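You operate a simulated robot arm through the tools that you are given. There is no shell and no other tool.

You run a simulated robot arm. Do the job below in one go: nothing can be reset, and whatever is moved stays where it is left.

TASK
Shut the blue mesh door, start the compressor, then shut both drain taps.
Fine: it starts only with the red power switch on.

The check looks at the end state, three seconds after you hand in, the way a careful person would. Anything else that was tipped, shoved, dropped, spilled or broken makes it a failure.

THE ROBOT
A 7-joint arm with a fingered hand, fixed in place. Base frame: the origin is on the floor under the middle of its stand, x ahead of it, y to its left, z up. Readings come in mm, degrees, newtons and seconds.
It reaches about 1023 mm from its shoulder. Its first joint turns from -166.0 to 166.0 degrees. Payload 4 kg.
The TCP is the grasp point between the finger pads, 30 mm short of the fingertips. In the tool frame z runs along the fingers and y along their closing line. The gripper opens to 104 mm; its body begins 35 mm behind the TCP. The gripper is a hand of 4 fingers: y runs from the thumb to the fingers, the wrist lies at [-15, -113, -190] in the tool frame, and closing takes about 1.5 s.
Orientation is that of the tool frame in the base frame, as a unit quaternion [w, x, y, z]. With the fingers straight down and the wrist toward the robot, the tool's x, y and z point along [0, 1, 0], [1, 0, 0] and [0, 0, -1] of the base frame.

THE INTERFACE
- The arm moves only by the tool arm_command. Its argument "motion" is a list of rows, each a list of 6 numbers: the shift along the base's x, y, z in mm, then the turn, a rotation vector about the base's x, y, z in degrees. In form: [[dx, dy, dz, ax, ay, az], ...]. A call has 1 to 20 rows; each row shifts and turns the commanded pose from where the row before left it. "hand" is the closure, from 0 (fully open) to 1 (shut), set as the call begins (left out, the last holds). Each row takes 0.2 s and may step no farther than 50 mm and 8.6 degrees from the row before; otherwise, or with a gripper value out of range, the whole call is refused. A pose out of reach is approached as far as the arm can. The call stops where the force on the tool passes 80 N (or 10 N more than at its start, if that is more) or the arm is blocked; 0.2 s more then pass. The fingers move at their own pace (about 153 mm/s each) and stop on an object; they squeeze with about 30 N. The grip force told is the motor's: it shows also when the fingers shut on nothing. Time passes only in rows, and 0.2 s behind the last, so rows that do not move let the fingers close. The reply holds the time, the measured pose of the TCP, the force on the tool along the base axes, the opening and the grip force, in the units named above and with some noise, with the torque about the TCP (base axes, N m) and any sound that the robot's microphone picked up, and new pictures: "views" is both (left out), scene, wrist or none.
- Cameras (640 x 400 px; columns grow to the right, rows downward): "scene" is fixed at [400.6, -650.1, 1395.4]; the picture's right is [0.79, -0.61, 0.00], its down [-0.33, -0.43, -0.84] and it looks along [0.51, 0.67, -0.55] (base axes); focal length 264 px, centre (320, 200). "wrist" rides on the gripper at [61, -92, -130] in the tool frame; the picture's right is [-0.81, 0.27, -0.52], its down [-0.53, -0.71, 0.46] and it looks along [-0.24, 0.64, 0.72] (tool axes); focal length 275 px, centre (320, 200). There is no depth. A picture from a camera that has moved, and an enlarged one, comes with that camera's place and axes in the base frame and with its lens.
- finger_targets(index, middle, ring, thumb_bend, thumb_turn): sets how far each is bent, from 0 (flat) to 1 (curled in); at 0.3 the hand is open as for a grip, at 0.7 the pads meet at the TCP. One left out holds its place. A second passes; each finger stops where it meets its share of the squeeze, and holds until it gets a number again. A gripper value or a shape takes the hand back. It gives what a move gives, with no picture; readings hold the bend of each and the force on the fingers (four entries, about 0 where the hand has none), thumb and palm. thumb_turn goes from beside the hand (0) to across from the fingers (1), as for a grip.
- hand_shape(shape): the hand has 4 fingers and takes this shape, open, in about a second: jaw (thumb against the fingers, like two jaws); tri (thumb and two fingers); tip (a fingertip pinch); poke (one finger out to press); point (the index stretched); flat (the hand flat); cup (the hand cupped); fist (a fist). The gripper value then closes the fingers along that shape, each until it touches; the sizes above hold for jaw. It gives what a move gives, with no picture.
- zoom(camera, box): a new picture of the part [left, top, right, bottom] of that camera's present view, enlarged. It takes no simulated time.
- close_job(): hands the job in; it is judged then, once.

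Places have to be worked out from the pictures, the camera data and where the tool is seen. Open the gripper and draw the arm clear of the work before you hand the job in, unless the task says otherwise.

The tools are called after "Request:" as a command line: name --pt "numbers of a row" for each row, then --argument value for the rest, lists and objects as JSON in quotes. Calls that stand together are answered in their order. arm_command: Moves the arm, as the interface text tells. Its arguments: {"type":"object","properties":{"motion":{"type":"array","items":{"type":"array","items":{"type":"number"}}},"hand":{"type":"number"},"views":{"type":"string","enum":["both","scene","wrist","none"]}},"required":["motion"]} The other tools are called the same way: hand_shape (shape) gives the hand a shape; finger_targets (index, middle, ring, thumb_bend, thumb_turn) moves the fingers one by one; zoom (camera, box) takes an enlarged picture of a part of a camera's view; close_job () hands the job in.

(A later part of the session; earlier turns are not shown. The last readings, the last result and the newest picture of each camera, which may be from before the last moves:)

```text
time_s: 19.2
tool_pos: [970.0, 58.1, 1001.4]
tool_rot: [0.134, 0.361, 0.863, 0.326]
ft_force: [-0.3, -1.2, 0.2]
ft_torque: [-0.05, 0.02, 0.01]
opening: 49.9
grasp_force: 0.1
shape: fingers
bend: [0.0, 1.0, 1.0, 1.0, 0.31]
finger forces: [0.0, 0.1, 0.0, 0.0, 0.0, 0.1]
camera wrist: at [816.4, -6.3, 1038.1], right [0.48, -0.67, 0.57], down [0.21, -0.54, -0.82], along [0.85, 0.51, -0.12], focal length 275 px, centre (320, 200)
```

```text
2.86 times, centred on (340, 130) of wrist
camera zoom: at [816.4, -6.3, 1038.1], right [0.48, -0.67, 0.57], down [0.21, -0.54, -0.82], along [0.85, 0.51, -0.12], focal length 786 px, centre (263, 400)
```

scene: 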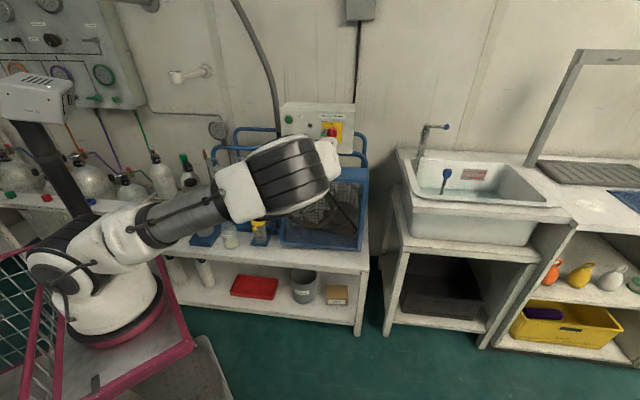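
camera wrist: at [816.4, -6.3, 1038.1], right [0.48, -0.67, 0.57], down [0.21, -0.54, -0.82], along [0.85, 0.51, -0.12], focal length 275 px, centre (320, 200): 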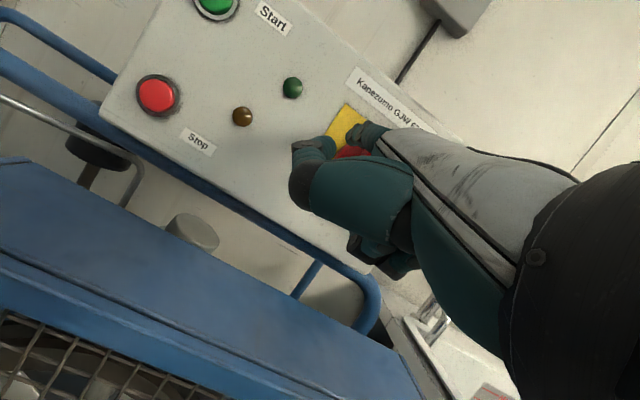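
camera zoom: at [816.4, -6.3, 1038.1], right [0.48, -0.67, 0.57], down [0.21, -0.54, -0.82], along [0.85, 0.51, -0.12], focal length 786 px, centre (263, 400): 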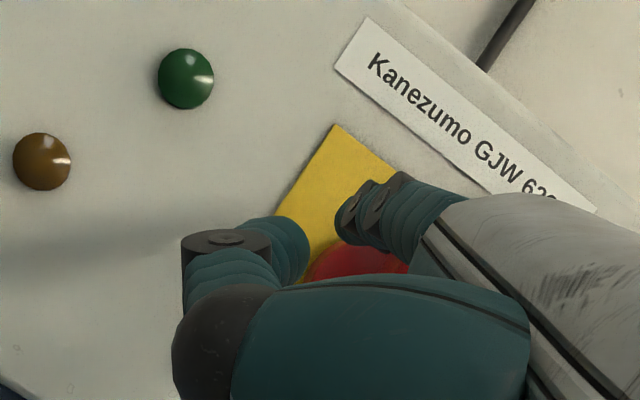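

The fingertip is right beside the knob's bar (about 26 mm left of and 16 mm above its centre), touching nothing. I advance 7 mm more for overlap with the bar and push its top end to the right along an arc, halfway first.

Request:
arm_command --pt "5 5 0 0 0 0" --pt "4.4 -4.4 -0.5 0 0 0" --pt "3.9 -3.9 -1 0 0 0" --pt "3.0 -3.0 3.3 0 0 0" --pt "3.5 -3.5 2 0 0 0" --pt "3.75 -3.75 0.7 0 0 0" --pt "0 0 0 0 0 0" --views "both"

Request:
zoom --camera "scene" --box '[305, 100, 365, 160]'

Request:
zoom --camera "wrist" --box '[260, 60, 420, 200]'

```text
time_s: 20.8
tool_pos: [994.2, 45.1, 1004.1]
tool_rot: [0.134, 0.359, 0.864, 0.327]
ft_force: [-1.9, 2.5, 0.3]
ft_torque: [-0.1, -0.12, 0.18]
opening: 48.5
grasp_force: 0.4
shape: fingers
bend: [0.0, 1.0, 1.0, 1.0, 0.31]
finger forces: [2.3, 0.0, 0.1, 0.1, 0.1, 0.0]
camera wrist: at [840.4, -20.8, 1042.4], right [0.48, -0.67, 0.57], down [0.21, -0.54, -0.81], along [0.85, 0.51, -0.12], focal length 275 px, centre (320, 200)
```

scene: 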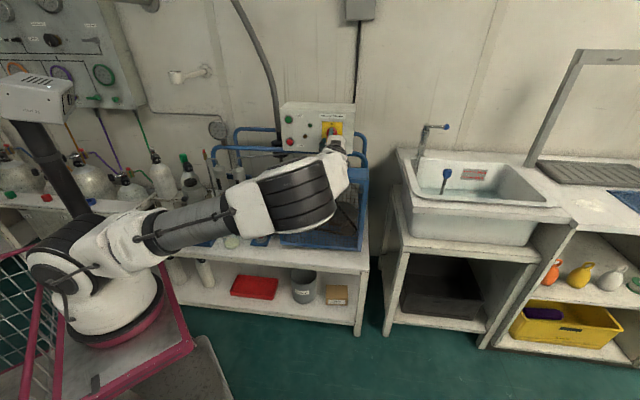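
wrist: 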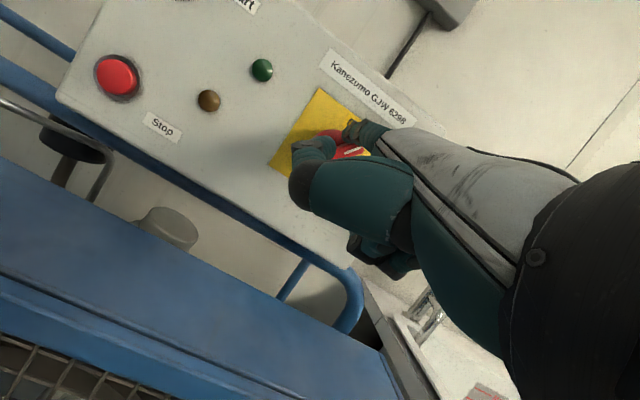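

```text
6.67 times, centred on (335, 130) of scene
camera zoom: at [400.6, -650.1, 1395.4], right [0.79, -0.61, 0.0], down [-0.33, -0.43, -0.84], along [0.51, 0.67, -0.55], focal length 1761 px, centre (220, 667)
```

zoom: 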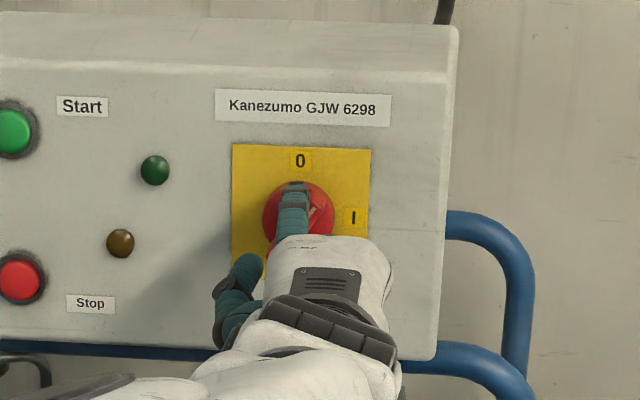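

```text
2.86 times, centred on (340, 130) of wrist
camera zoom: at [840.4, -20.8, 1042.4], right [0.48, -0.67, 0.57], down [0.21, -0.54, -0.81], along [0.85, 0.51, -0.12], focal length 786 px, centre (263, 400)
```

zoom: 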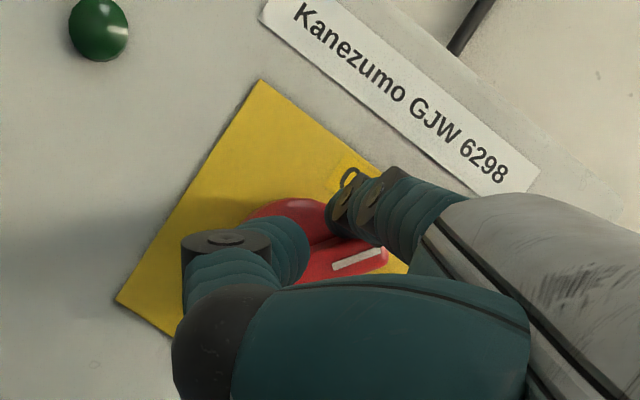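

The knob has turned about halfway with only about 3 N. I continue the arc, pushing the bar's end right and down toward "I".

Request:
arm_command --pt "3.75 -3.75 -0.7 0 0 0" --pt "3.5 -3.5 -2 0 0 0" --pt "3.0 -3.0 -3.3 0 0 0" --pt "1.6 -1.6 -2.7 0 0 0" --pt "0 0 0 0 0 0" --views "both"

Request:
zoom --camera "scene" --box '[305, 100, 365, 160]'

Request:
zoom --camera "wrist" --box '[260, 60, 420, 200]'

```text
time_s: 22.0
tool_pos: [1005.7, 32.1, 995.8]
tool_rot: [0.134, 0.36, 0.864, 0.326]
ft_force: [-1.0, 0.6, 2.1]
ft_torque: [0.01, -0.09, 0.08]
opening: 50.2
grasp_force: 1.1
shape: fingers
bend: [0.0, 1.0, 1.0, 1.0, 0.31]
finger forces: [1.4, 0.0, 0.0, 0.1, 0.2, 0.0]
camera wrist: at [851.9, -33.4, 1034.7], right [0.48, -0.67, 0.57], down [0.21, -0.54, -0.81], along [0.85, 0.51, -0.12], focal length 275 px, centre (320, 200)
```

scene: 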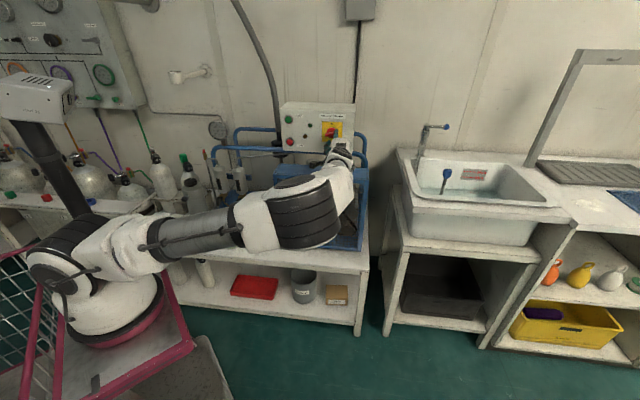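
wrist: 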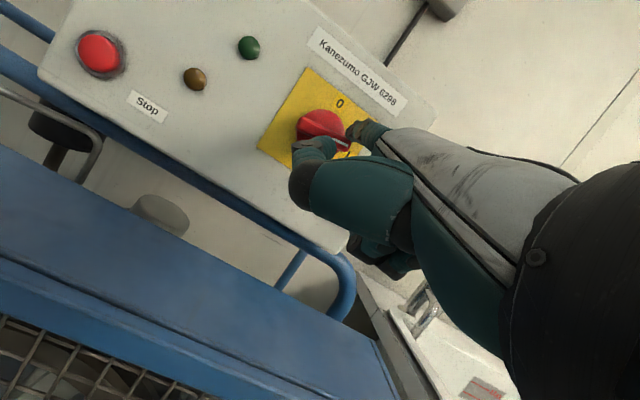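

```text
6.67 times, centred on (335, 130) of scene
camera zoom: at [400.6, -650.1, 1395.4], right [0.79, -0.61, 0.0], down [-0.33, -0.43, -0.84], along [0.51, 0.67, -0.55], focal length 1761 px, centre (220, 667)
```

zoom: 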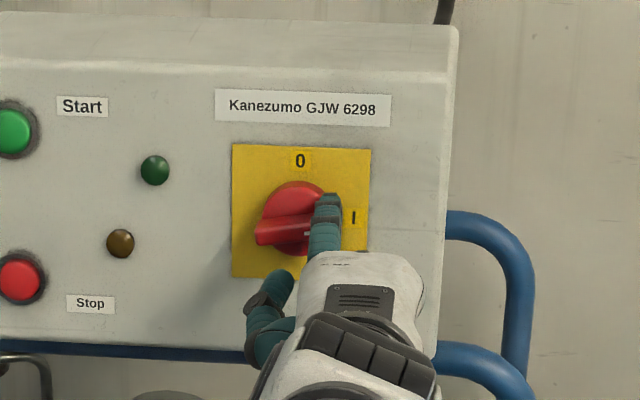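

```text
2.86 times, centred on (340, 130) of wrist
camera zoom: at [851.9, -33.4, 1034.7], right [0.48, -0.67, 0.57], down [0.21, -0.54, -0.81], along [0.85, 0.51, -0.12], focal length 786 px, centre (263, 400)
```

zoom: 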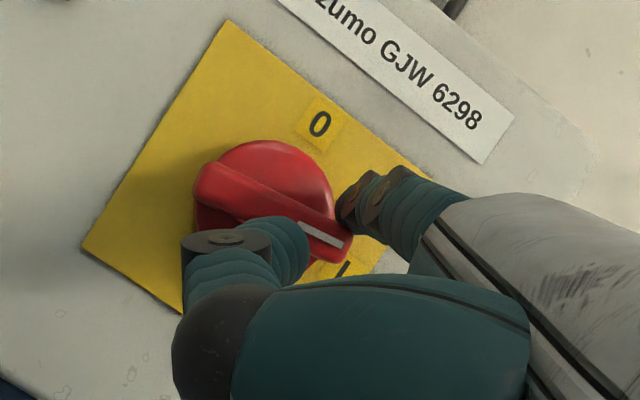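

The knob points close to "I" but I estimate only about 77° of the 90°. I press its end down a few more millimetres.

Request:
arm_command --pt "0.9 -0.9 -2.7 0 0 0" --pt "0.6 -0.6 -2.7 0 0 0" --pt "0 0 0 0 0 0" --views "wrist"

Request:
zoom --camera "wrist" --box '[260, 60, 420, 200]'

Request:
zoom --camera "scene" --box '[305, 100, 365, 160]'

```text
time_s: 22.8
tool_pos: [1007.2, 32.2, 991.2]
tool_rot: [0.134, 0.36, 0.864, 0.327]
ft_force: [-2.2, 0.0, 3.0]
ft_torque: [0.16, -0.2, 0.08]
opening: 50.6
grasp_force: 1.1
shape: fingers
bend: [0.0, 1.0, 1.0, 1.0, 0.31]
finger forces: [2.6, 0.1, 0.0, 0.0, 0.0, 0.0]
camera wrist: at [853.7, -34.4, 1029.3], right [0.48, -0.67, 0.57], down [0.21, -0.54, -0.82], along [0.85, 0.51, -0.12], focal length 275 px, centre (320, 200)
```

wrist: 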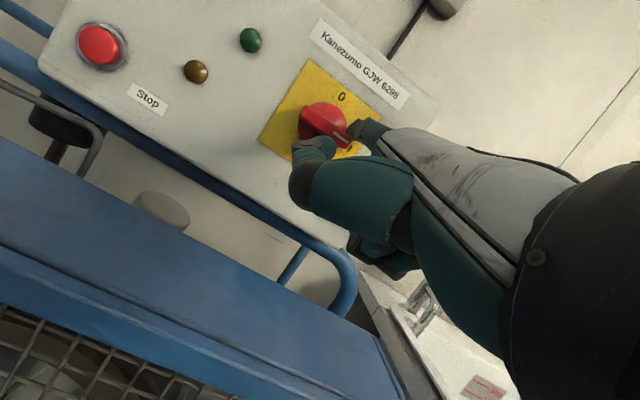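

```text
2.86 times, centred on (340, 130) of wrist
camera zoom: at [853.7, -34.4, 1029.3], right [0.48, -0.67, 0.57], down [0.21, -0.54, -0.82], along [0.85, 0.51, -0.12], focal length 786 px, centre (263, 400)
```

zoom: 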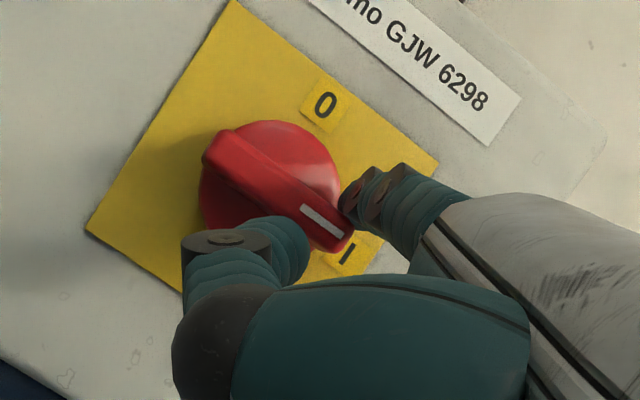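

```text
6.67 times, centred on (335, 130) of scene
camera zoom: at [400.6, -650.1, 1395.4], right [0.79, -0.61, 0.0], down [-0.33, -0.43, -0.84], along [0.51, 0.67, -0.55], focal length 1761 px, centre (220, 667)
```

zoom: 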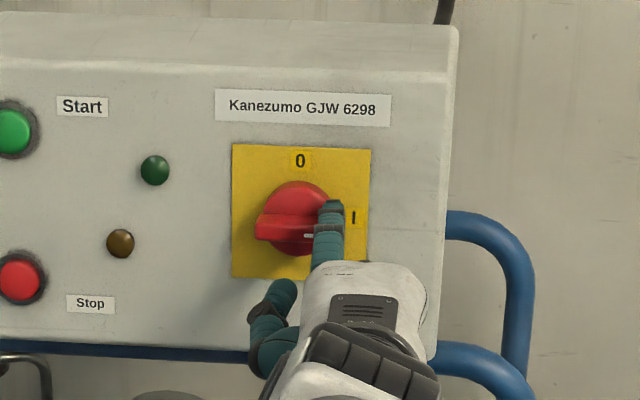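

Now about 85°, still with light force. I press about 2 mm further to reach the "I" position fully.

Request:
arm_command --pt "0.2 -0.2 -1.5 0 0 0" --pt "0.1 -0.1 -1.5 0 0 0" --pt "0 0 0 0 0 0" --views "wrist"

Request:
zoom --camera "wrist" --box '[260, 60, 420, 200]'

Request:
zoom --camera "scene" --box '[315, 110, 355, 150]'

```text
time_s: 23.6
tool_pos: [1006.3, 32.6, 989.4]
tool_rot: [0.134, 0.359, 0.864, 0.327]
ft_force: [-0.5, 1.0, 3.8]
ft_torque: [0.23, -0.25, 0.07]
opening: 51.8
grasp_force: 2.2
shape: fingers
bend: [0.0, 1.0, 1.0, 1.0, 0.31]
finger forces: [4.6, 0.0, 0.0, 0.0, 0.1, 0.0]
camera wrist: at [853.0, -34.2, 1026.2], right [0.48, -0.67, 0.57], down [0.21, -0.54, -0.81], along [0.85, 0.51, -0.12], focal length 275 px, centre (320, 200)
```

wrist: 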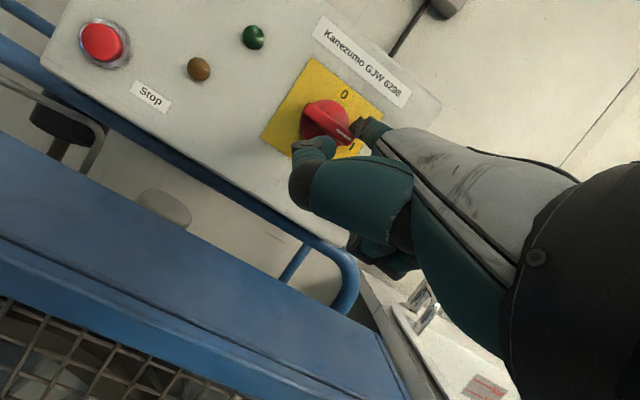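

```text
2.86 times, centred on (340, 130) of wrist
camera zoom: at [853.0, -34.2, 1026.2], right [0.48, -0.67, 0.57], down [0.21, -0.54, -0.81], along [0.85, 0.51, -0.12], focal length 786 px, centre (263, 400)
```

zoom: 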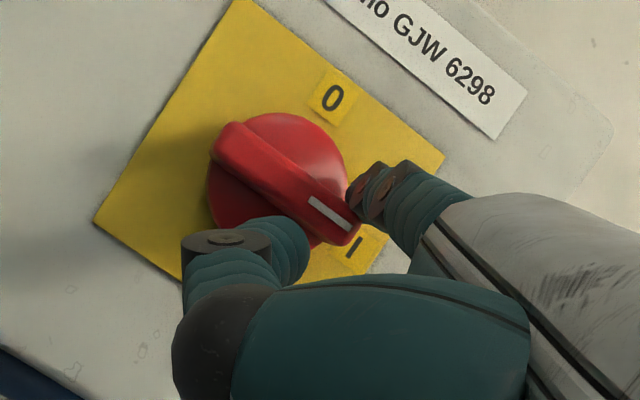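

```text
10.00 times, centred on (335, 130) of scene
camera zoom: at [400.6, -650.1, 1395.4], right [0.79, -0.61, 0.0], down [-0.33, -0.43, -0.84], along [0.51, 0.67, -0.55], focal length 2642 px, centre (170, 900)
```

zoom: 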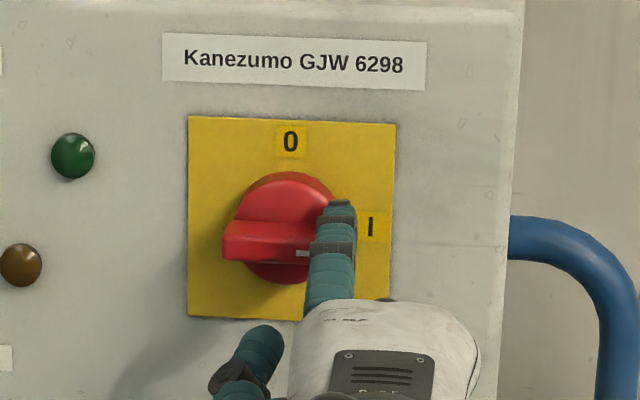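

The bar is now horizontal, pointing at "I", and the force has begun to rise as at a stop. I lift the finger off the bar and withdraw straight back to check.

Request:
arm_command --pt "0 0 6 0 0 0" --pt "-2 -2 6 0 0 0" --pt "-15 -15 5 0 0 0" --pt "-25 -25 5 0 0 0" --pt "0 0 0 0 0 0" --views "both"

Request:
zoom --camera "scene" --box '[275, 95, 365, 165]'

Request:
zoom --camera "wrist" --box '[180, 0, 420, 200]'

```text
time_s: 24.8
tool_pos: [962.9, -11.3, 1011.1]
tool_rot: [0.134, 0.361, 0.864, 0.326]
ft_force: [0.4, 0.3, 0.6]
ft_torque: [0.0, 0.02, -0.05]
opening: 49.9
grasp_force: 0.0
shape: fingers
bend: [0.0, 1.0, 1.0, 1.0, 0.31]
finger forces: [0.0, 0.1, 0.0, 0.1, 0.0, 0.0]
camera wrist: at [809.9, -77.4, 1048.7], right [0.48, -0.67, 0.57], down [0.21, -0.54, -0.82], along [0.85, 0.51, -0.12], focal length 275 px, centre (320, 200)
```

scene: 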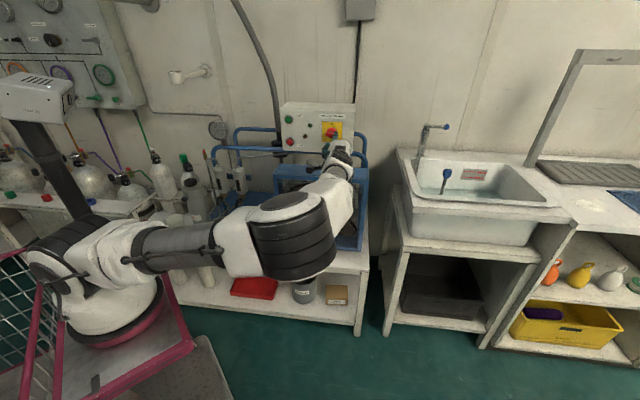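
wrist: 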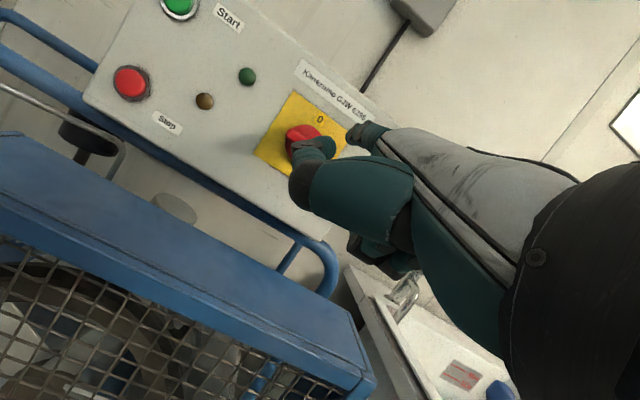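

```text
5.71 times, centred on (320, 130) of scene
camera zoom: at [400.6, -650.1, 1395.4], right [0.79, -0.61, 0.0], down [-0.33, -0.43, -0.84], along [0.51, 0.67, -0.55], focal length 1510 px, centre (320, 600)
```

zoom: 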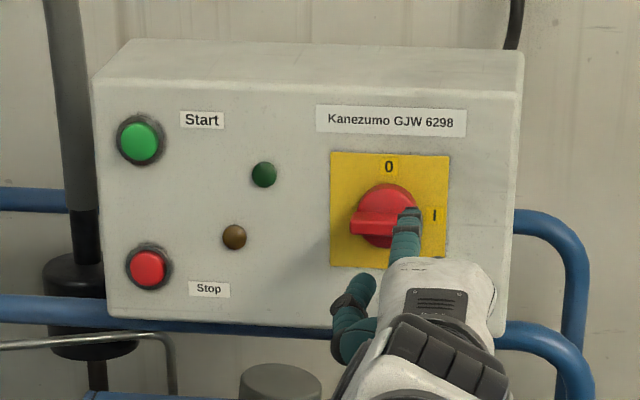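

```text
2.00 times, centred on (300, 100) of wrist
camera zoom: at [809.9, -77.4, 1048.7], right [0.48, -0.67, 0.57], down [0.21, -0.54, -0.82], along [0.85, 0.51, -0.12], focal length 551 px, centre (360, 400)
```

zoom: 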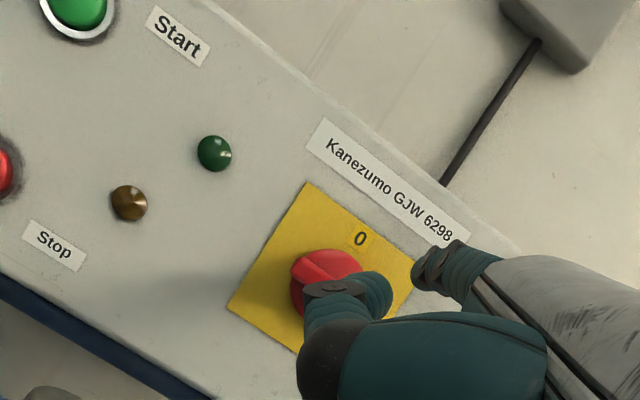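

The knob stays at "I". Next I move the fingertip left to face the green Start button (about a=489, z=1098), keeping it about 50 mm off the panel.

Request:
arm_command --pt "-20.2 24.2 3.1 0 0 0" --pt "-20.2 24.2 3.1 0 0 0" --pt "-20.2 24.2 3.1 0 0 0" --pt "-20.2 24.2 3.1 0 0 0" --pt "-20.2 24.2 3.1 0 0 0" --pt "-20.2 24.2 3.1 0 0 0" --pt "0 0 0 0 0 0" --views "both"

Request:
zoom --camera "scene" --box '[265, 95, 365, 165]'

Request:
zoom --camera "wrist" --box '[220, 40, 440, 200]'

```text
time_s: 26.4
tool_pos: [844.9, 133.5, 1026.9]
tool_rot: [0.135, 0.361, 0.863, 0.326]
ft_force: [0.4, 0.2, -0.2]
ft_torque: [-0.01, -0.02, 0.01]
opening: 50.2
grasp_force: 0.0
shape: fingers
bend: [0.0, 1.0, 1.0, 1.0, 0.31]
finger forces: [0.0, 0.0, 0.1, 0.0, 0.1, 0.0]
camera wrist: at [690.6, 66.5, 1065.6], right [0.48, -0.67, 0.57], down [0.21, -0.54, -0.82], along [0.85, 0.51, -0.12], focal length 275 px, centre (320, 200)
```

scene: 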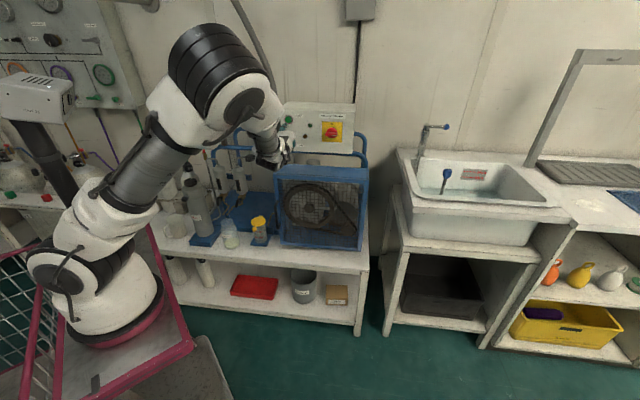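
wrist: 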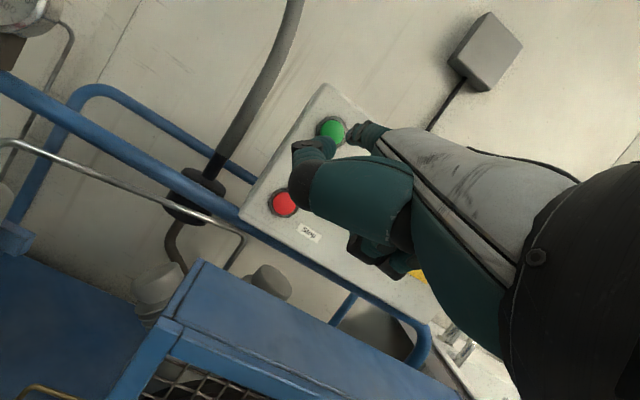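

```text
5.71 times, centred on (315, 130) of scene
camera zoom: at [400.6, -650.1, 1395.4], right [0.79, -0.61, 0.0], down [-0.33, -0.43, -0.84], along [0.51, 0.67, -0.55], focal length 1510 px, centre (349, 600)
```

zoom: 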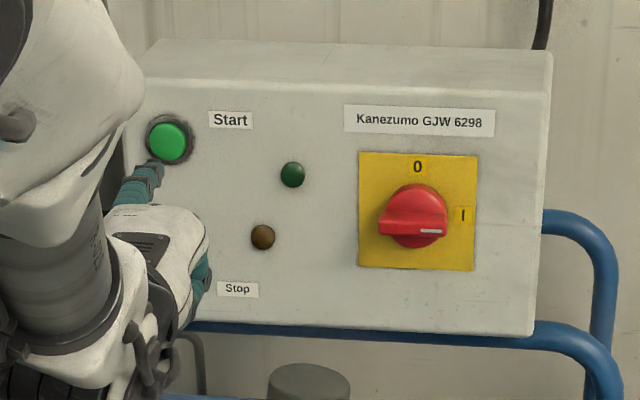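

```text
2.50 times, centred on (330, 120) of wrist
camera zoom: at [690.6, 66.5, 1065.6], right [0.48, -0.67, 0.57], down [0.21, -0.54, -0.82], along [0.85, 0.51, -0.12], focal length 688 px, centre (295, 400)
```

zoom: 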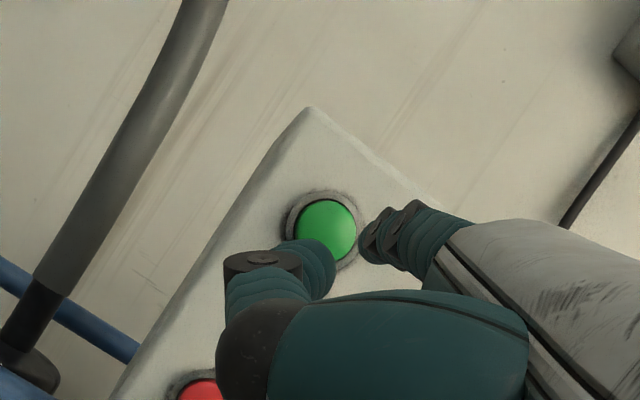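

The switch clearly reads "I" now, and the fingertip is lined up in front of the green button. I advance straight along the panel normal to near contact.

Request:
arm_command --pt "9.2 9.2 0.5 0 0 0" --pt "9.2 9.2 0.5 0 0 0" --pt "9.2 9.2 0.5 0 0 0" --pt "2.5 2.5 0 0 0 0" --pt "2.5 2.5 0 0 0 0" --pt "0 0 0 0 0 0" --views "both"

Request:
zoom --camera "wrist" --box '[220, 40, 440, 200]'

Request:
zoom --camera "scene" --box '[265, 95, 365, 165]'

```text
time_s: 27.8
tool_pos: [877.4, 167.4, 1030.1]
tool_rot: [0.133, 0.359, 0.864, 0.327]
ft_force: [0.0, 0.5, 0.1]
ft_torque: [0.02, 0.0, 0.03]
opening: 49.9
grasp_force: 0.0
shape: fingers
bend: [0.0, 1.0, 1.0, 1.0, 0.31]
finger forces: [0.1, 0.1, 0.0, 0.0, 0.1, 0.0]
camera wrist: at [723.0, 102.1, 1068.2], right [0.48, -0.67, 0.57], down [0.21, -0.54, -0.81], along [0.85, 0.51, -0.12], focal length 275 px, centre (320, 200)
```

scene: 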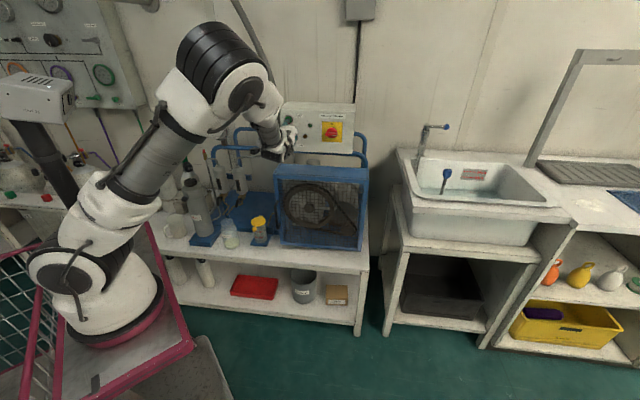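
wrist: 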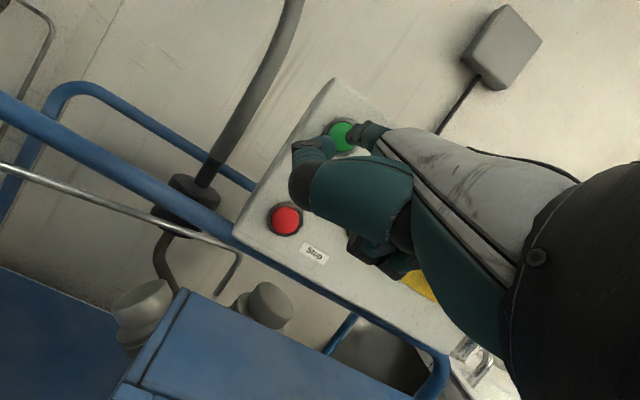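

```text
2.50 times, centred on (330, 120) of wrist
camera zoom: at [723.0, 102.1, 1068.2], right [0.48, -0.67, 0.57], down [0.21, -0.54, -0.81], along [0.85, 0.51, -0.12], focal length 688 px, centre (295, 400)
```

zoom: 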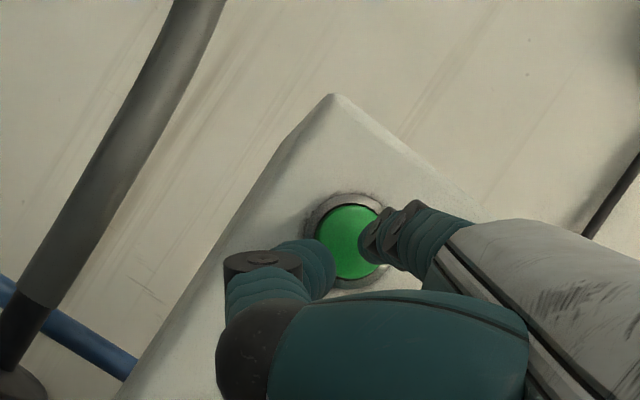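

```text
5.71 times, centred on (315, 130) of scene
camera zoom: at [400.6, -650.1, 1395.4], right [0.79, -0.61, 0.0], down [-0.33, -0.43, -0.84], along [0.51, 0.67, -0.55], focal length 1510 px, centre (349, 600)
```

zoom: 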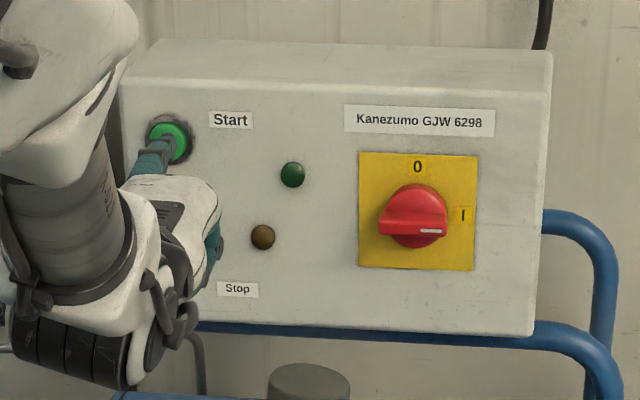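

The tip overlaps the green button but there is no force yet. I press on in small 2–3 mm steps.

Request:
arm_command --pt "2 2 0 0 0 0" --pt "2 2 0 0 0 0" --pt "2 2 0 0 0 0" --pt "0 0 0 0 0 0" --views "wrist"

Request:
zoom --camera "wrist" --box '[220, 40, 440, 200]'

Request:
zoom --camera "scene" --box '[265, 95, 365, 165]'

```text
time_s: 28.8
tool_pos: [881.2, 173.1, 1030.5]
tool_rot: [0.133, 0.359, 0.864, 0.326]
ft_force: [-1.3, 0.3, 0.5]
ft_torque: [0.04, -0.02, -0.01]
opening: 50.0
grasp_force: 0.1
shape: fingers
bend: [0.0, 1.0, 1.0, 1.0, 0.31]
finger forces: [0.3, 0.0, 0.0, 0.1, 0.1, 0.0]
camera wrist: at [728.4, 107.2, 1068.1], right [0.48, -0.67, 0.57], down [0.21, -0.54, -0.81], along [0.85, 0.51, -0.12], focal length 275 px, centre (320, 200)
```

wrist: 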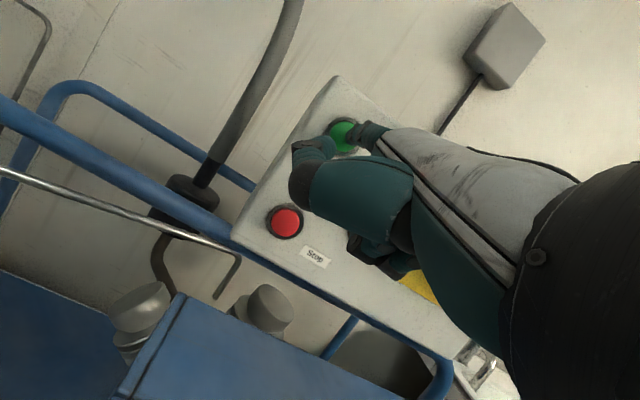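

```text
2.50 times, centred on (330, 120) of wrist
camera zoom: at [728.4, 107.2, 1068.1], right [0.48, -0.67, 0.57], down [0.21, -0.54, -0.81], along [0.85, 0.51, -0.12], focal length 688 px, centre (295, 400)
```

zoom: 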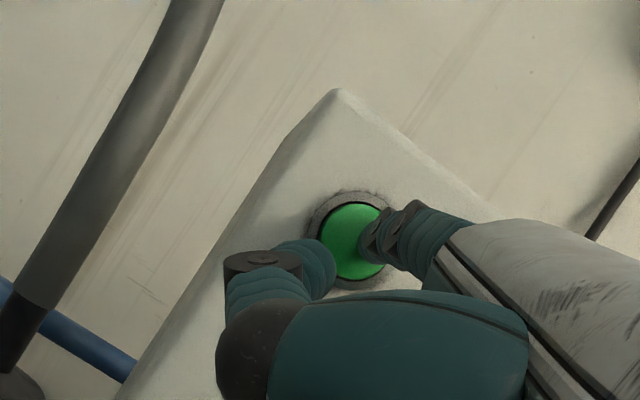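

```text
5.71 times, centred on (315, 130) of scene
camera zoom: at [400.6, -650.1, 1395.4], right [0.79, -0.61, 0.0], down [-0.33, -0.43, -0.84], along [0.51, 0.67, -0.55], focal length 1510 px, centre (349, 600)
```

zoom: 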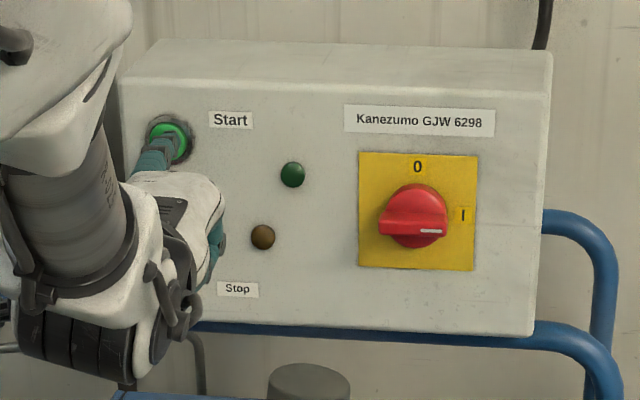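

Contact is just beginning (about 1 N). I keep pressing in small steps and listen for the compressor.

Request:
arm_command --pt "2 2 0 0 0 0" --pt "2 2 0 0 0 0" --pt "0 0 0 0 0 0" --views "scene"

Request:
zoom --camera "scene" --box '[265, 95, 365, 165]'

```text
time_s: 29.6
tool_pos: [886.9, 175.5, 1029.6]
tool_rot: [0.134, 0.36, 0.864, 0.326]
ft_force: [-6.2, -5.9, 0.5]
ft_torque: [0.39, -0.44, 0.14]
opening: 49.8
grasp_force: 4.7
shape: fingers
bend: [0.0, 1.0, 1.0, 1.0, 0.31]
finger forces: [8.4, 0.0, 0.0, 0.0, 0.0, 0.0]
heard: click
```

scene: 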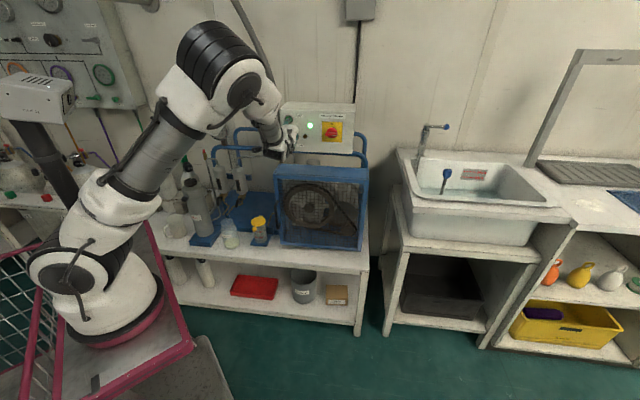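

```text
5.71 times, centred on (315, 130) of scene
camera zoom: at [400.6, -650.1, 1395.4], right [0.79, -0.61, 0.0], down [-0.33, -0.43, -0.84], along [0.51, 0.67, -0.55], focal length 1510 px, centre (349, 600)
```

zoom: 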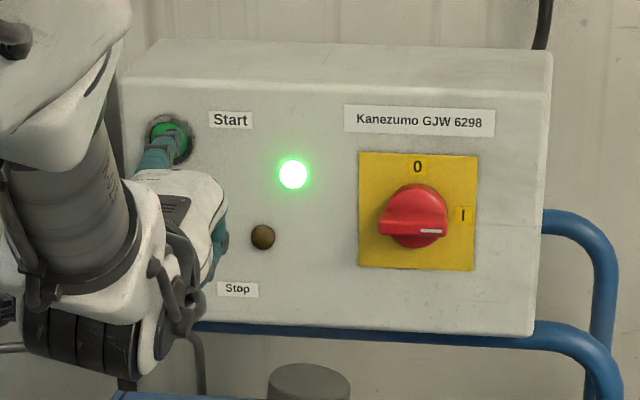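

A click was heard and the green lamp is lit. I withdraw the finger straight back and check that it keeps running.

Request:
arm_command --pt "-5 -5 0 0 0 0" --pt "-15 -15 0 0 0 0" --pt "-25 -25 0 0 0 0" --pt "-30 -30 0 0 0 0" --pt "-30 -30 0 0 0 0" --pt "0 0 0 0 0 0" --views "both"

Request:
zoom --camera "scene" --box '[265, 95, 375, 255]'

```text
time_s: 31.0
tool_pos: [780.3, 72.1, 1029.6]
tool_rot: [0.134, 0.36, 0.864, 0.326]
ft_force: [0.6, 0.4, 0.5]
ft_torque: [0.0, 0.02, -0.01]
opening: 50.1
grasp_force: 0.0
shape: fingers
bend: [0.0, 1.0, 1.0, 1.0, 0.31]
finger forces: [0.0, 0.1, 0.0, 0.1, 0.0, 0.0]
camera wrist: at [627.4, 5.4, 1067.3], right [0.48, -0.67, 0.57], down [0.21, -0.54, -0.82], along [0.85, 0.51, -0.12], focal length 275 px, centre (320, 200)
```

scene: 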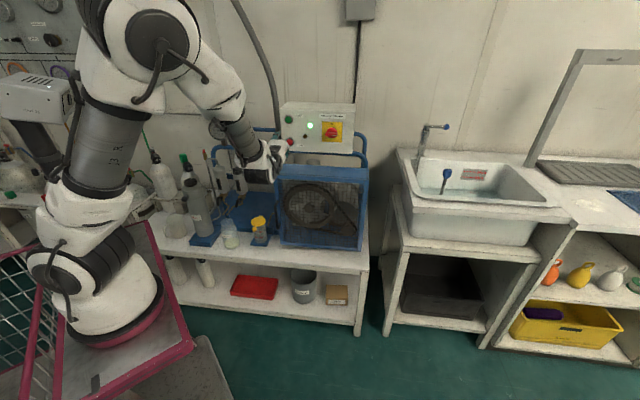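
wrist: 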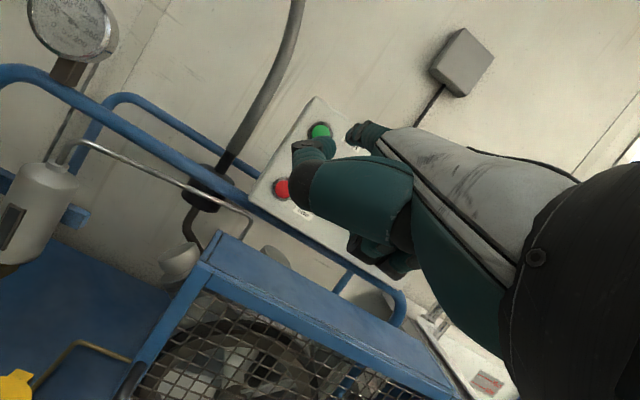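

```text
2.50 times, centred on (320, 175) of scene
camera zoom: at [400.6, -650.1, 1395.4], right [0.79, -0.61, 0.0], down [-0.33, -0.43, -0.84], along [0.51, 0.67, -0.55], focal length 660 px, centre (320, 262)
```

zoom: 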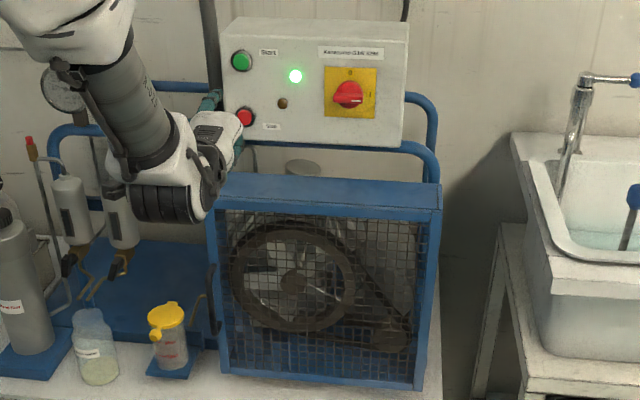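

The green lamp stays lit and the door and switch are still in place. Next come the drain taps: I move the hand left and lower, staying in front of the bench, to see them with the wrist camera.

Request:
arm_command --pt "-23.9 17.1 -20 0 0 0" --pt "-23.9 17.1 -20 0 0 0" --pt "-23.9 17.1 -20 0 0 0" --pt "-23.9 17.1 -20 0 0 0" --pt "-23.9 17.1 -20 0 0 0" --pt "-23.9 17.1 -20 0 0 0" --pt "-23.9 17.1 -20 0 0 0" --pt "-23.9 17.1 -20 0 0 0" --pt "-23.9 17.1 -20 0 0 0" --pt "0 0 0 0 0 0" --views "both"

Request:
zoom --camera "wrist" --box '[130, 130, 330, 330]'

Request:
zoom --camera "scene" --box '[180, 130, 290, 260]'

```text
time_s: 33.2
tool_pos: [614.4, 250.9, 840.4]
tool_rot: [0.133, 0.359, 0.864, 0.327]
ft_force: [-0.1, 0.6, 0.0]
ft_torque: [0.01, -0.02, -0.01]
opening: 50.0
grasp_force: 0.0
shape: fingers
bend: [0.0, 1.0, 1.0, 1.0, 0.31]
finger forces: [0.0, 0.0, 0.0, 0.1, 0.0, 0.0]
out of reach, approached as far as the arm can: row 4, 5, 6, 7, 8
camera wrist: at [461.4, 184.5, 877.6], right [0.48, -0.67, 0.57], down [0.21, -0.54, -0.82], along [0.85, 0.51, -0.12], focal length 275 px, centre (320, 200)
```

scene: 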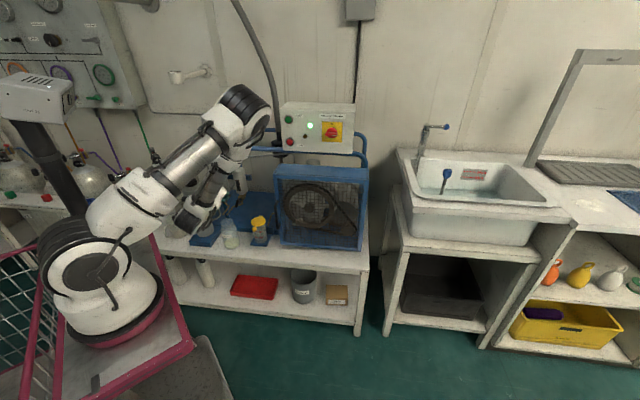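
wrist: 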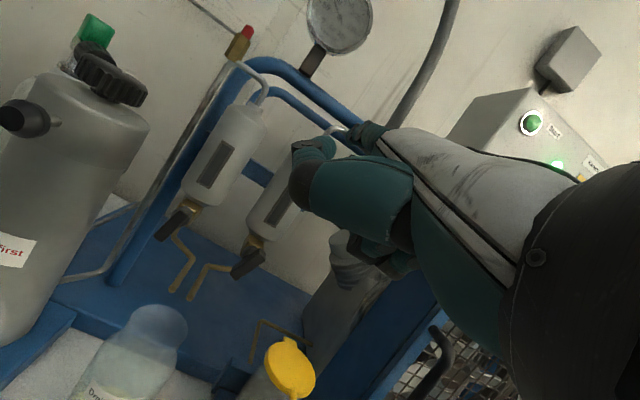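

```text
2.00 times, centred on (230, 230) of wrist
camera zoom: at [461.4, 184.5, 877.6], right [0.48, -0.67, 0.57], down [0.21, -0.54, -0.82], along [0.85, 0.51, -0.12], focal length 551 px, centre (500, 140)
```

zoom: 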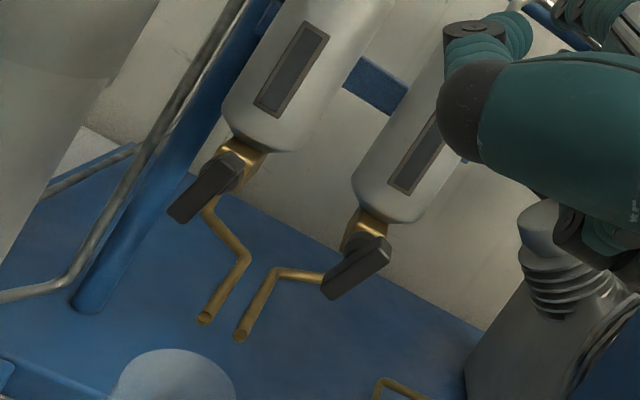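

```text
3.08 times, centred on (235, 195) of scene
camera zoom: at [400.6, -650.1, 1395.4], right [0.79, -0.61, 0.0], down [-0.33, -0.43, -0.84], along [0.51, 0.67, -0.55], focal length 813 px, centre (582, 215)
```

zoom: 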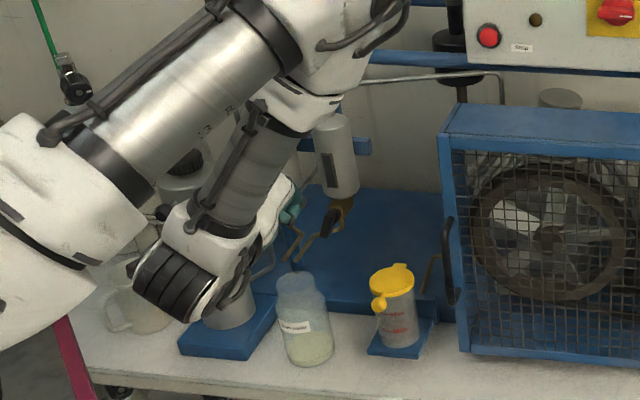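

The taps are visible now; I enlarge them to read the lever directions.

Request:
zoom --camera "wrist" --box '[140, 180, 220, 250]'

Request:
zoom --camera "wrist" --box '[210, 220, 290, 290]'

Request:
zoom --camera "scene" --box '[265, 95, 375, 255]'

```text
5.71 times, centred on (180, 215) of wrist
camera zoom: at [461.4, 184.5, 877.6], right [0.48, -0.67, 0.57], down [0.21, -0.54, -0.82], along [0.85, 0.51, -0.12], focal length 1573 px, centre (1120, 114)
```

zoom: 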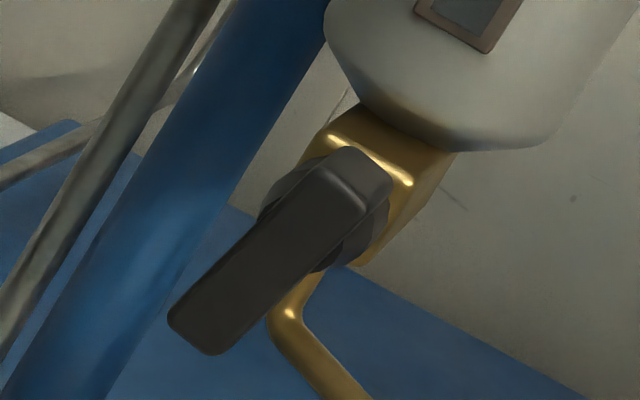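

```text
5.71 times, centred on (250, 255) of wrist
camera zoom: at [461.4, 184.5, 877.6], right [0.48, -0.67, 0.57], down [0.21, -0.54, -0.82], along [0.85, 0.51, -0.12], focal length 1573 px, centre (720, -114)
```

zoom: 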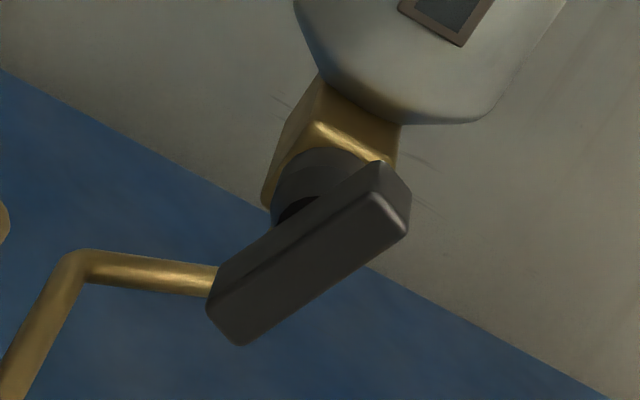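

```text
2.50 times, centred on (320, 175) of scene
camera zoom: at [400.6, -650.1, 1395.4], right [0.79, -0.61, 0.0], down [-0.33, -0.43, -0.84], along [0.51, 0.67, -0.55], focal length 660 px, centre (320, 262)
```

zoom: 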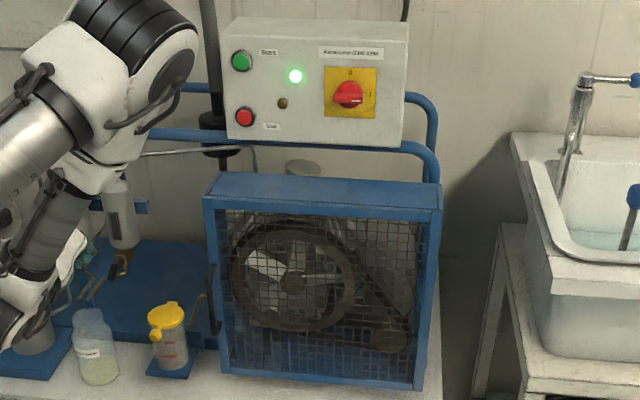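

Both tap levers hang nearly vertical, in line with the drain bodies, which reads as open; the left leans about 12° and the right about 22° clockwise. Shut should be across, by turning clockwise. I pitch the finger down about 26° and yaw the hand 20° so it can reach each lever's upper end from the front right, clear of the bottle, pipes and jar.

Request:
arm_command --pt "9 -2.6 10 -4.63 4.63 0" --pt "9 -2.6 10 -4.63 4.63 0" --pt "9 -2.6 10 -4.63 4.63 0" --pt "9 -2.6 10 -4.63 4.63 0" --pt "0 0 0 0 0 6.67" --pt "0 0 0 0 0 6.67" --pt "0 0 0 0 0 6.67" --pt "0 0 0 0 0 0" --views "both"

Request:
zoom --camera "scene" --box '[170, 130, 290, 260]'

```text
time_s: 35.0
tool_pos: [654.3, 237.7, 878.7]
tool_rot: [0.027, 0.216, 0.968, 0.128]
ft_force: [-0.4, 0.0, -1.0]
ft_torque: [-0.03, 0.02, -0.03]
opening: 49.8
grasp_force: 0.1
shape: fingers
bend: [0.0, 1.0, 1.0, 1.0, 0.31]
finger forces: [0.0, 0.0, 0.0, 0.0, 0.1, 0.0]
camera wrist: at [546.2, 153.1, 981.5], right [0.79, -0.23, 0.57], down [0.24, -0.74, -0.63], along [0.56, 0.63, -0.53], focal length 275 px, centre (320, 200)
```

scene: 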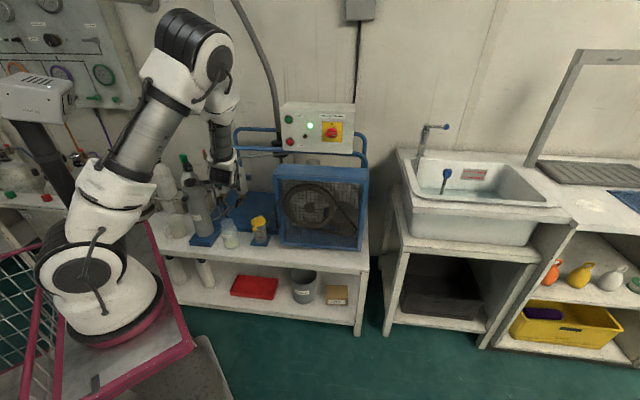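
wrist: 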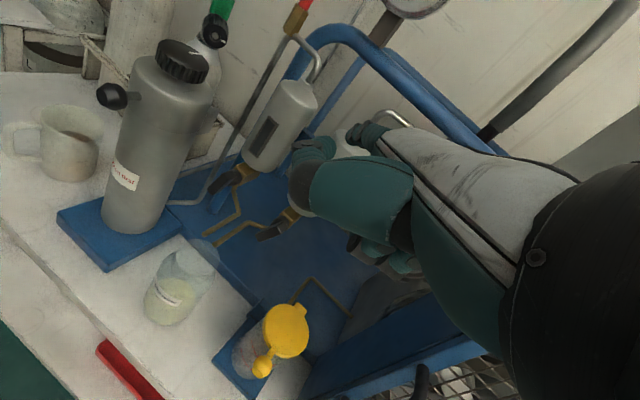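

```text
3.08 times, centred on (230, 195) of scene
camera zoom: at [400.6, -650.1, 1395.4], right [0.79, -0.61, 0.0], down [-0.33, -0.43, -0.84], along [0.51, 0.67, -0.55], focal length 813 px, centre (597, 215)
```

zoom: 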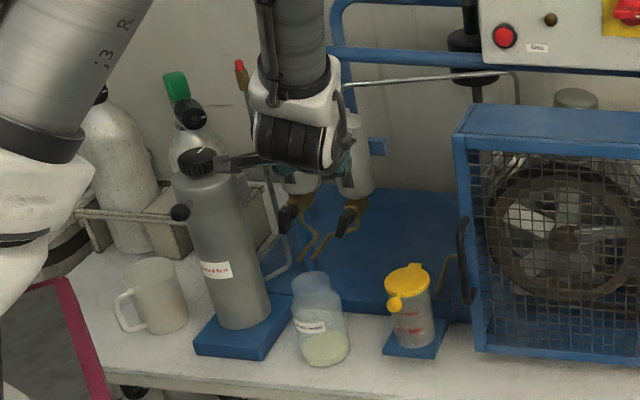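

The hand is high in front of the separators with clear views. I zoom into the taps and the surroundings from this viewpoint to refine positions.

Request:
zoom --camera "wrist" --box '[190, 130, 320, 270]'

Request:
zoom --camera "scene" --box '[255, 185, 310, 220]'

Request:
zoom --camera "scene" --box '[205, 165, 275, 235]'

```text
2.86 times, centred on (255, 200) of wrist
camera zoom: at [546.2, 153.1, 981.5], right [0.79, -0.23, 0.57], down [0.24, -0.74, -0.63], along [0.56, 0.63, -0.53], focal length 786 px, centre (506, 200)
```

zoom: 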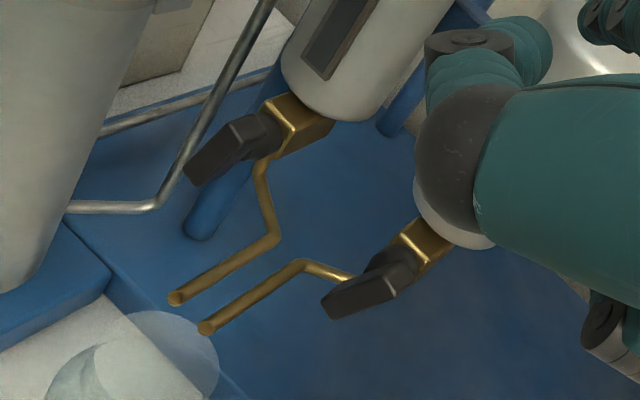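

```text
11.43 times, centred on (282, 202) of scene
camera zoom: at [400.6, -650.1, 1395.4], right [0.79, -0.61, 0.0], down [-0.33, -0.43, -0.84], along [0.51, 0.67, -0.55], focal length 3020 px, centre (749, 171)
```

zoom: 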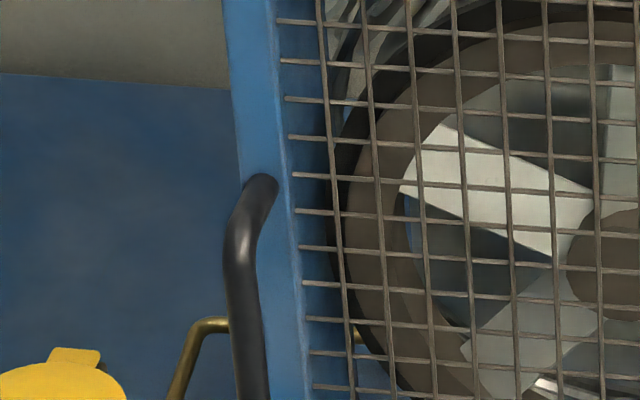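

```text
5.71 times, centred on (240, 200) of scene
camera zoom: at [400.6, -650.1, 1395.4], right [0.79, -0.61, 0.0], down [-0.33, -0.43, -0.84], along [0.51, 0.67, -0.55], focal length 1510 px, centre (777, 200)
```

zoom: 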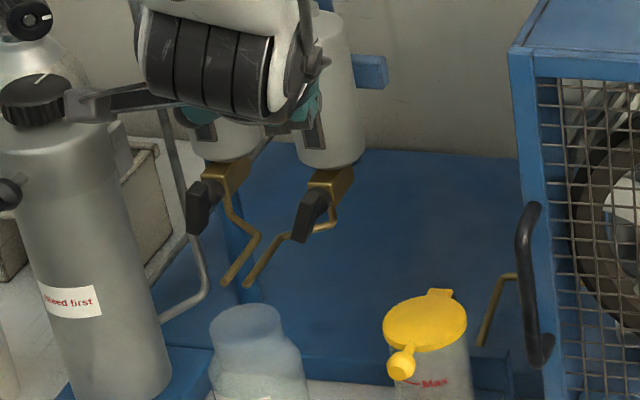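

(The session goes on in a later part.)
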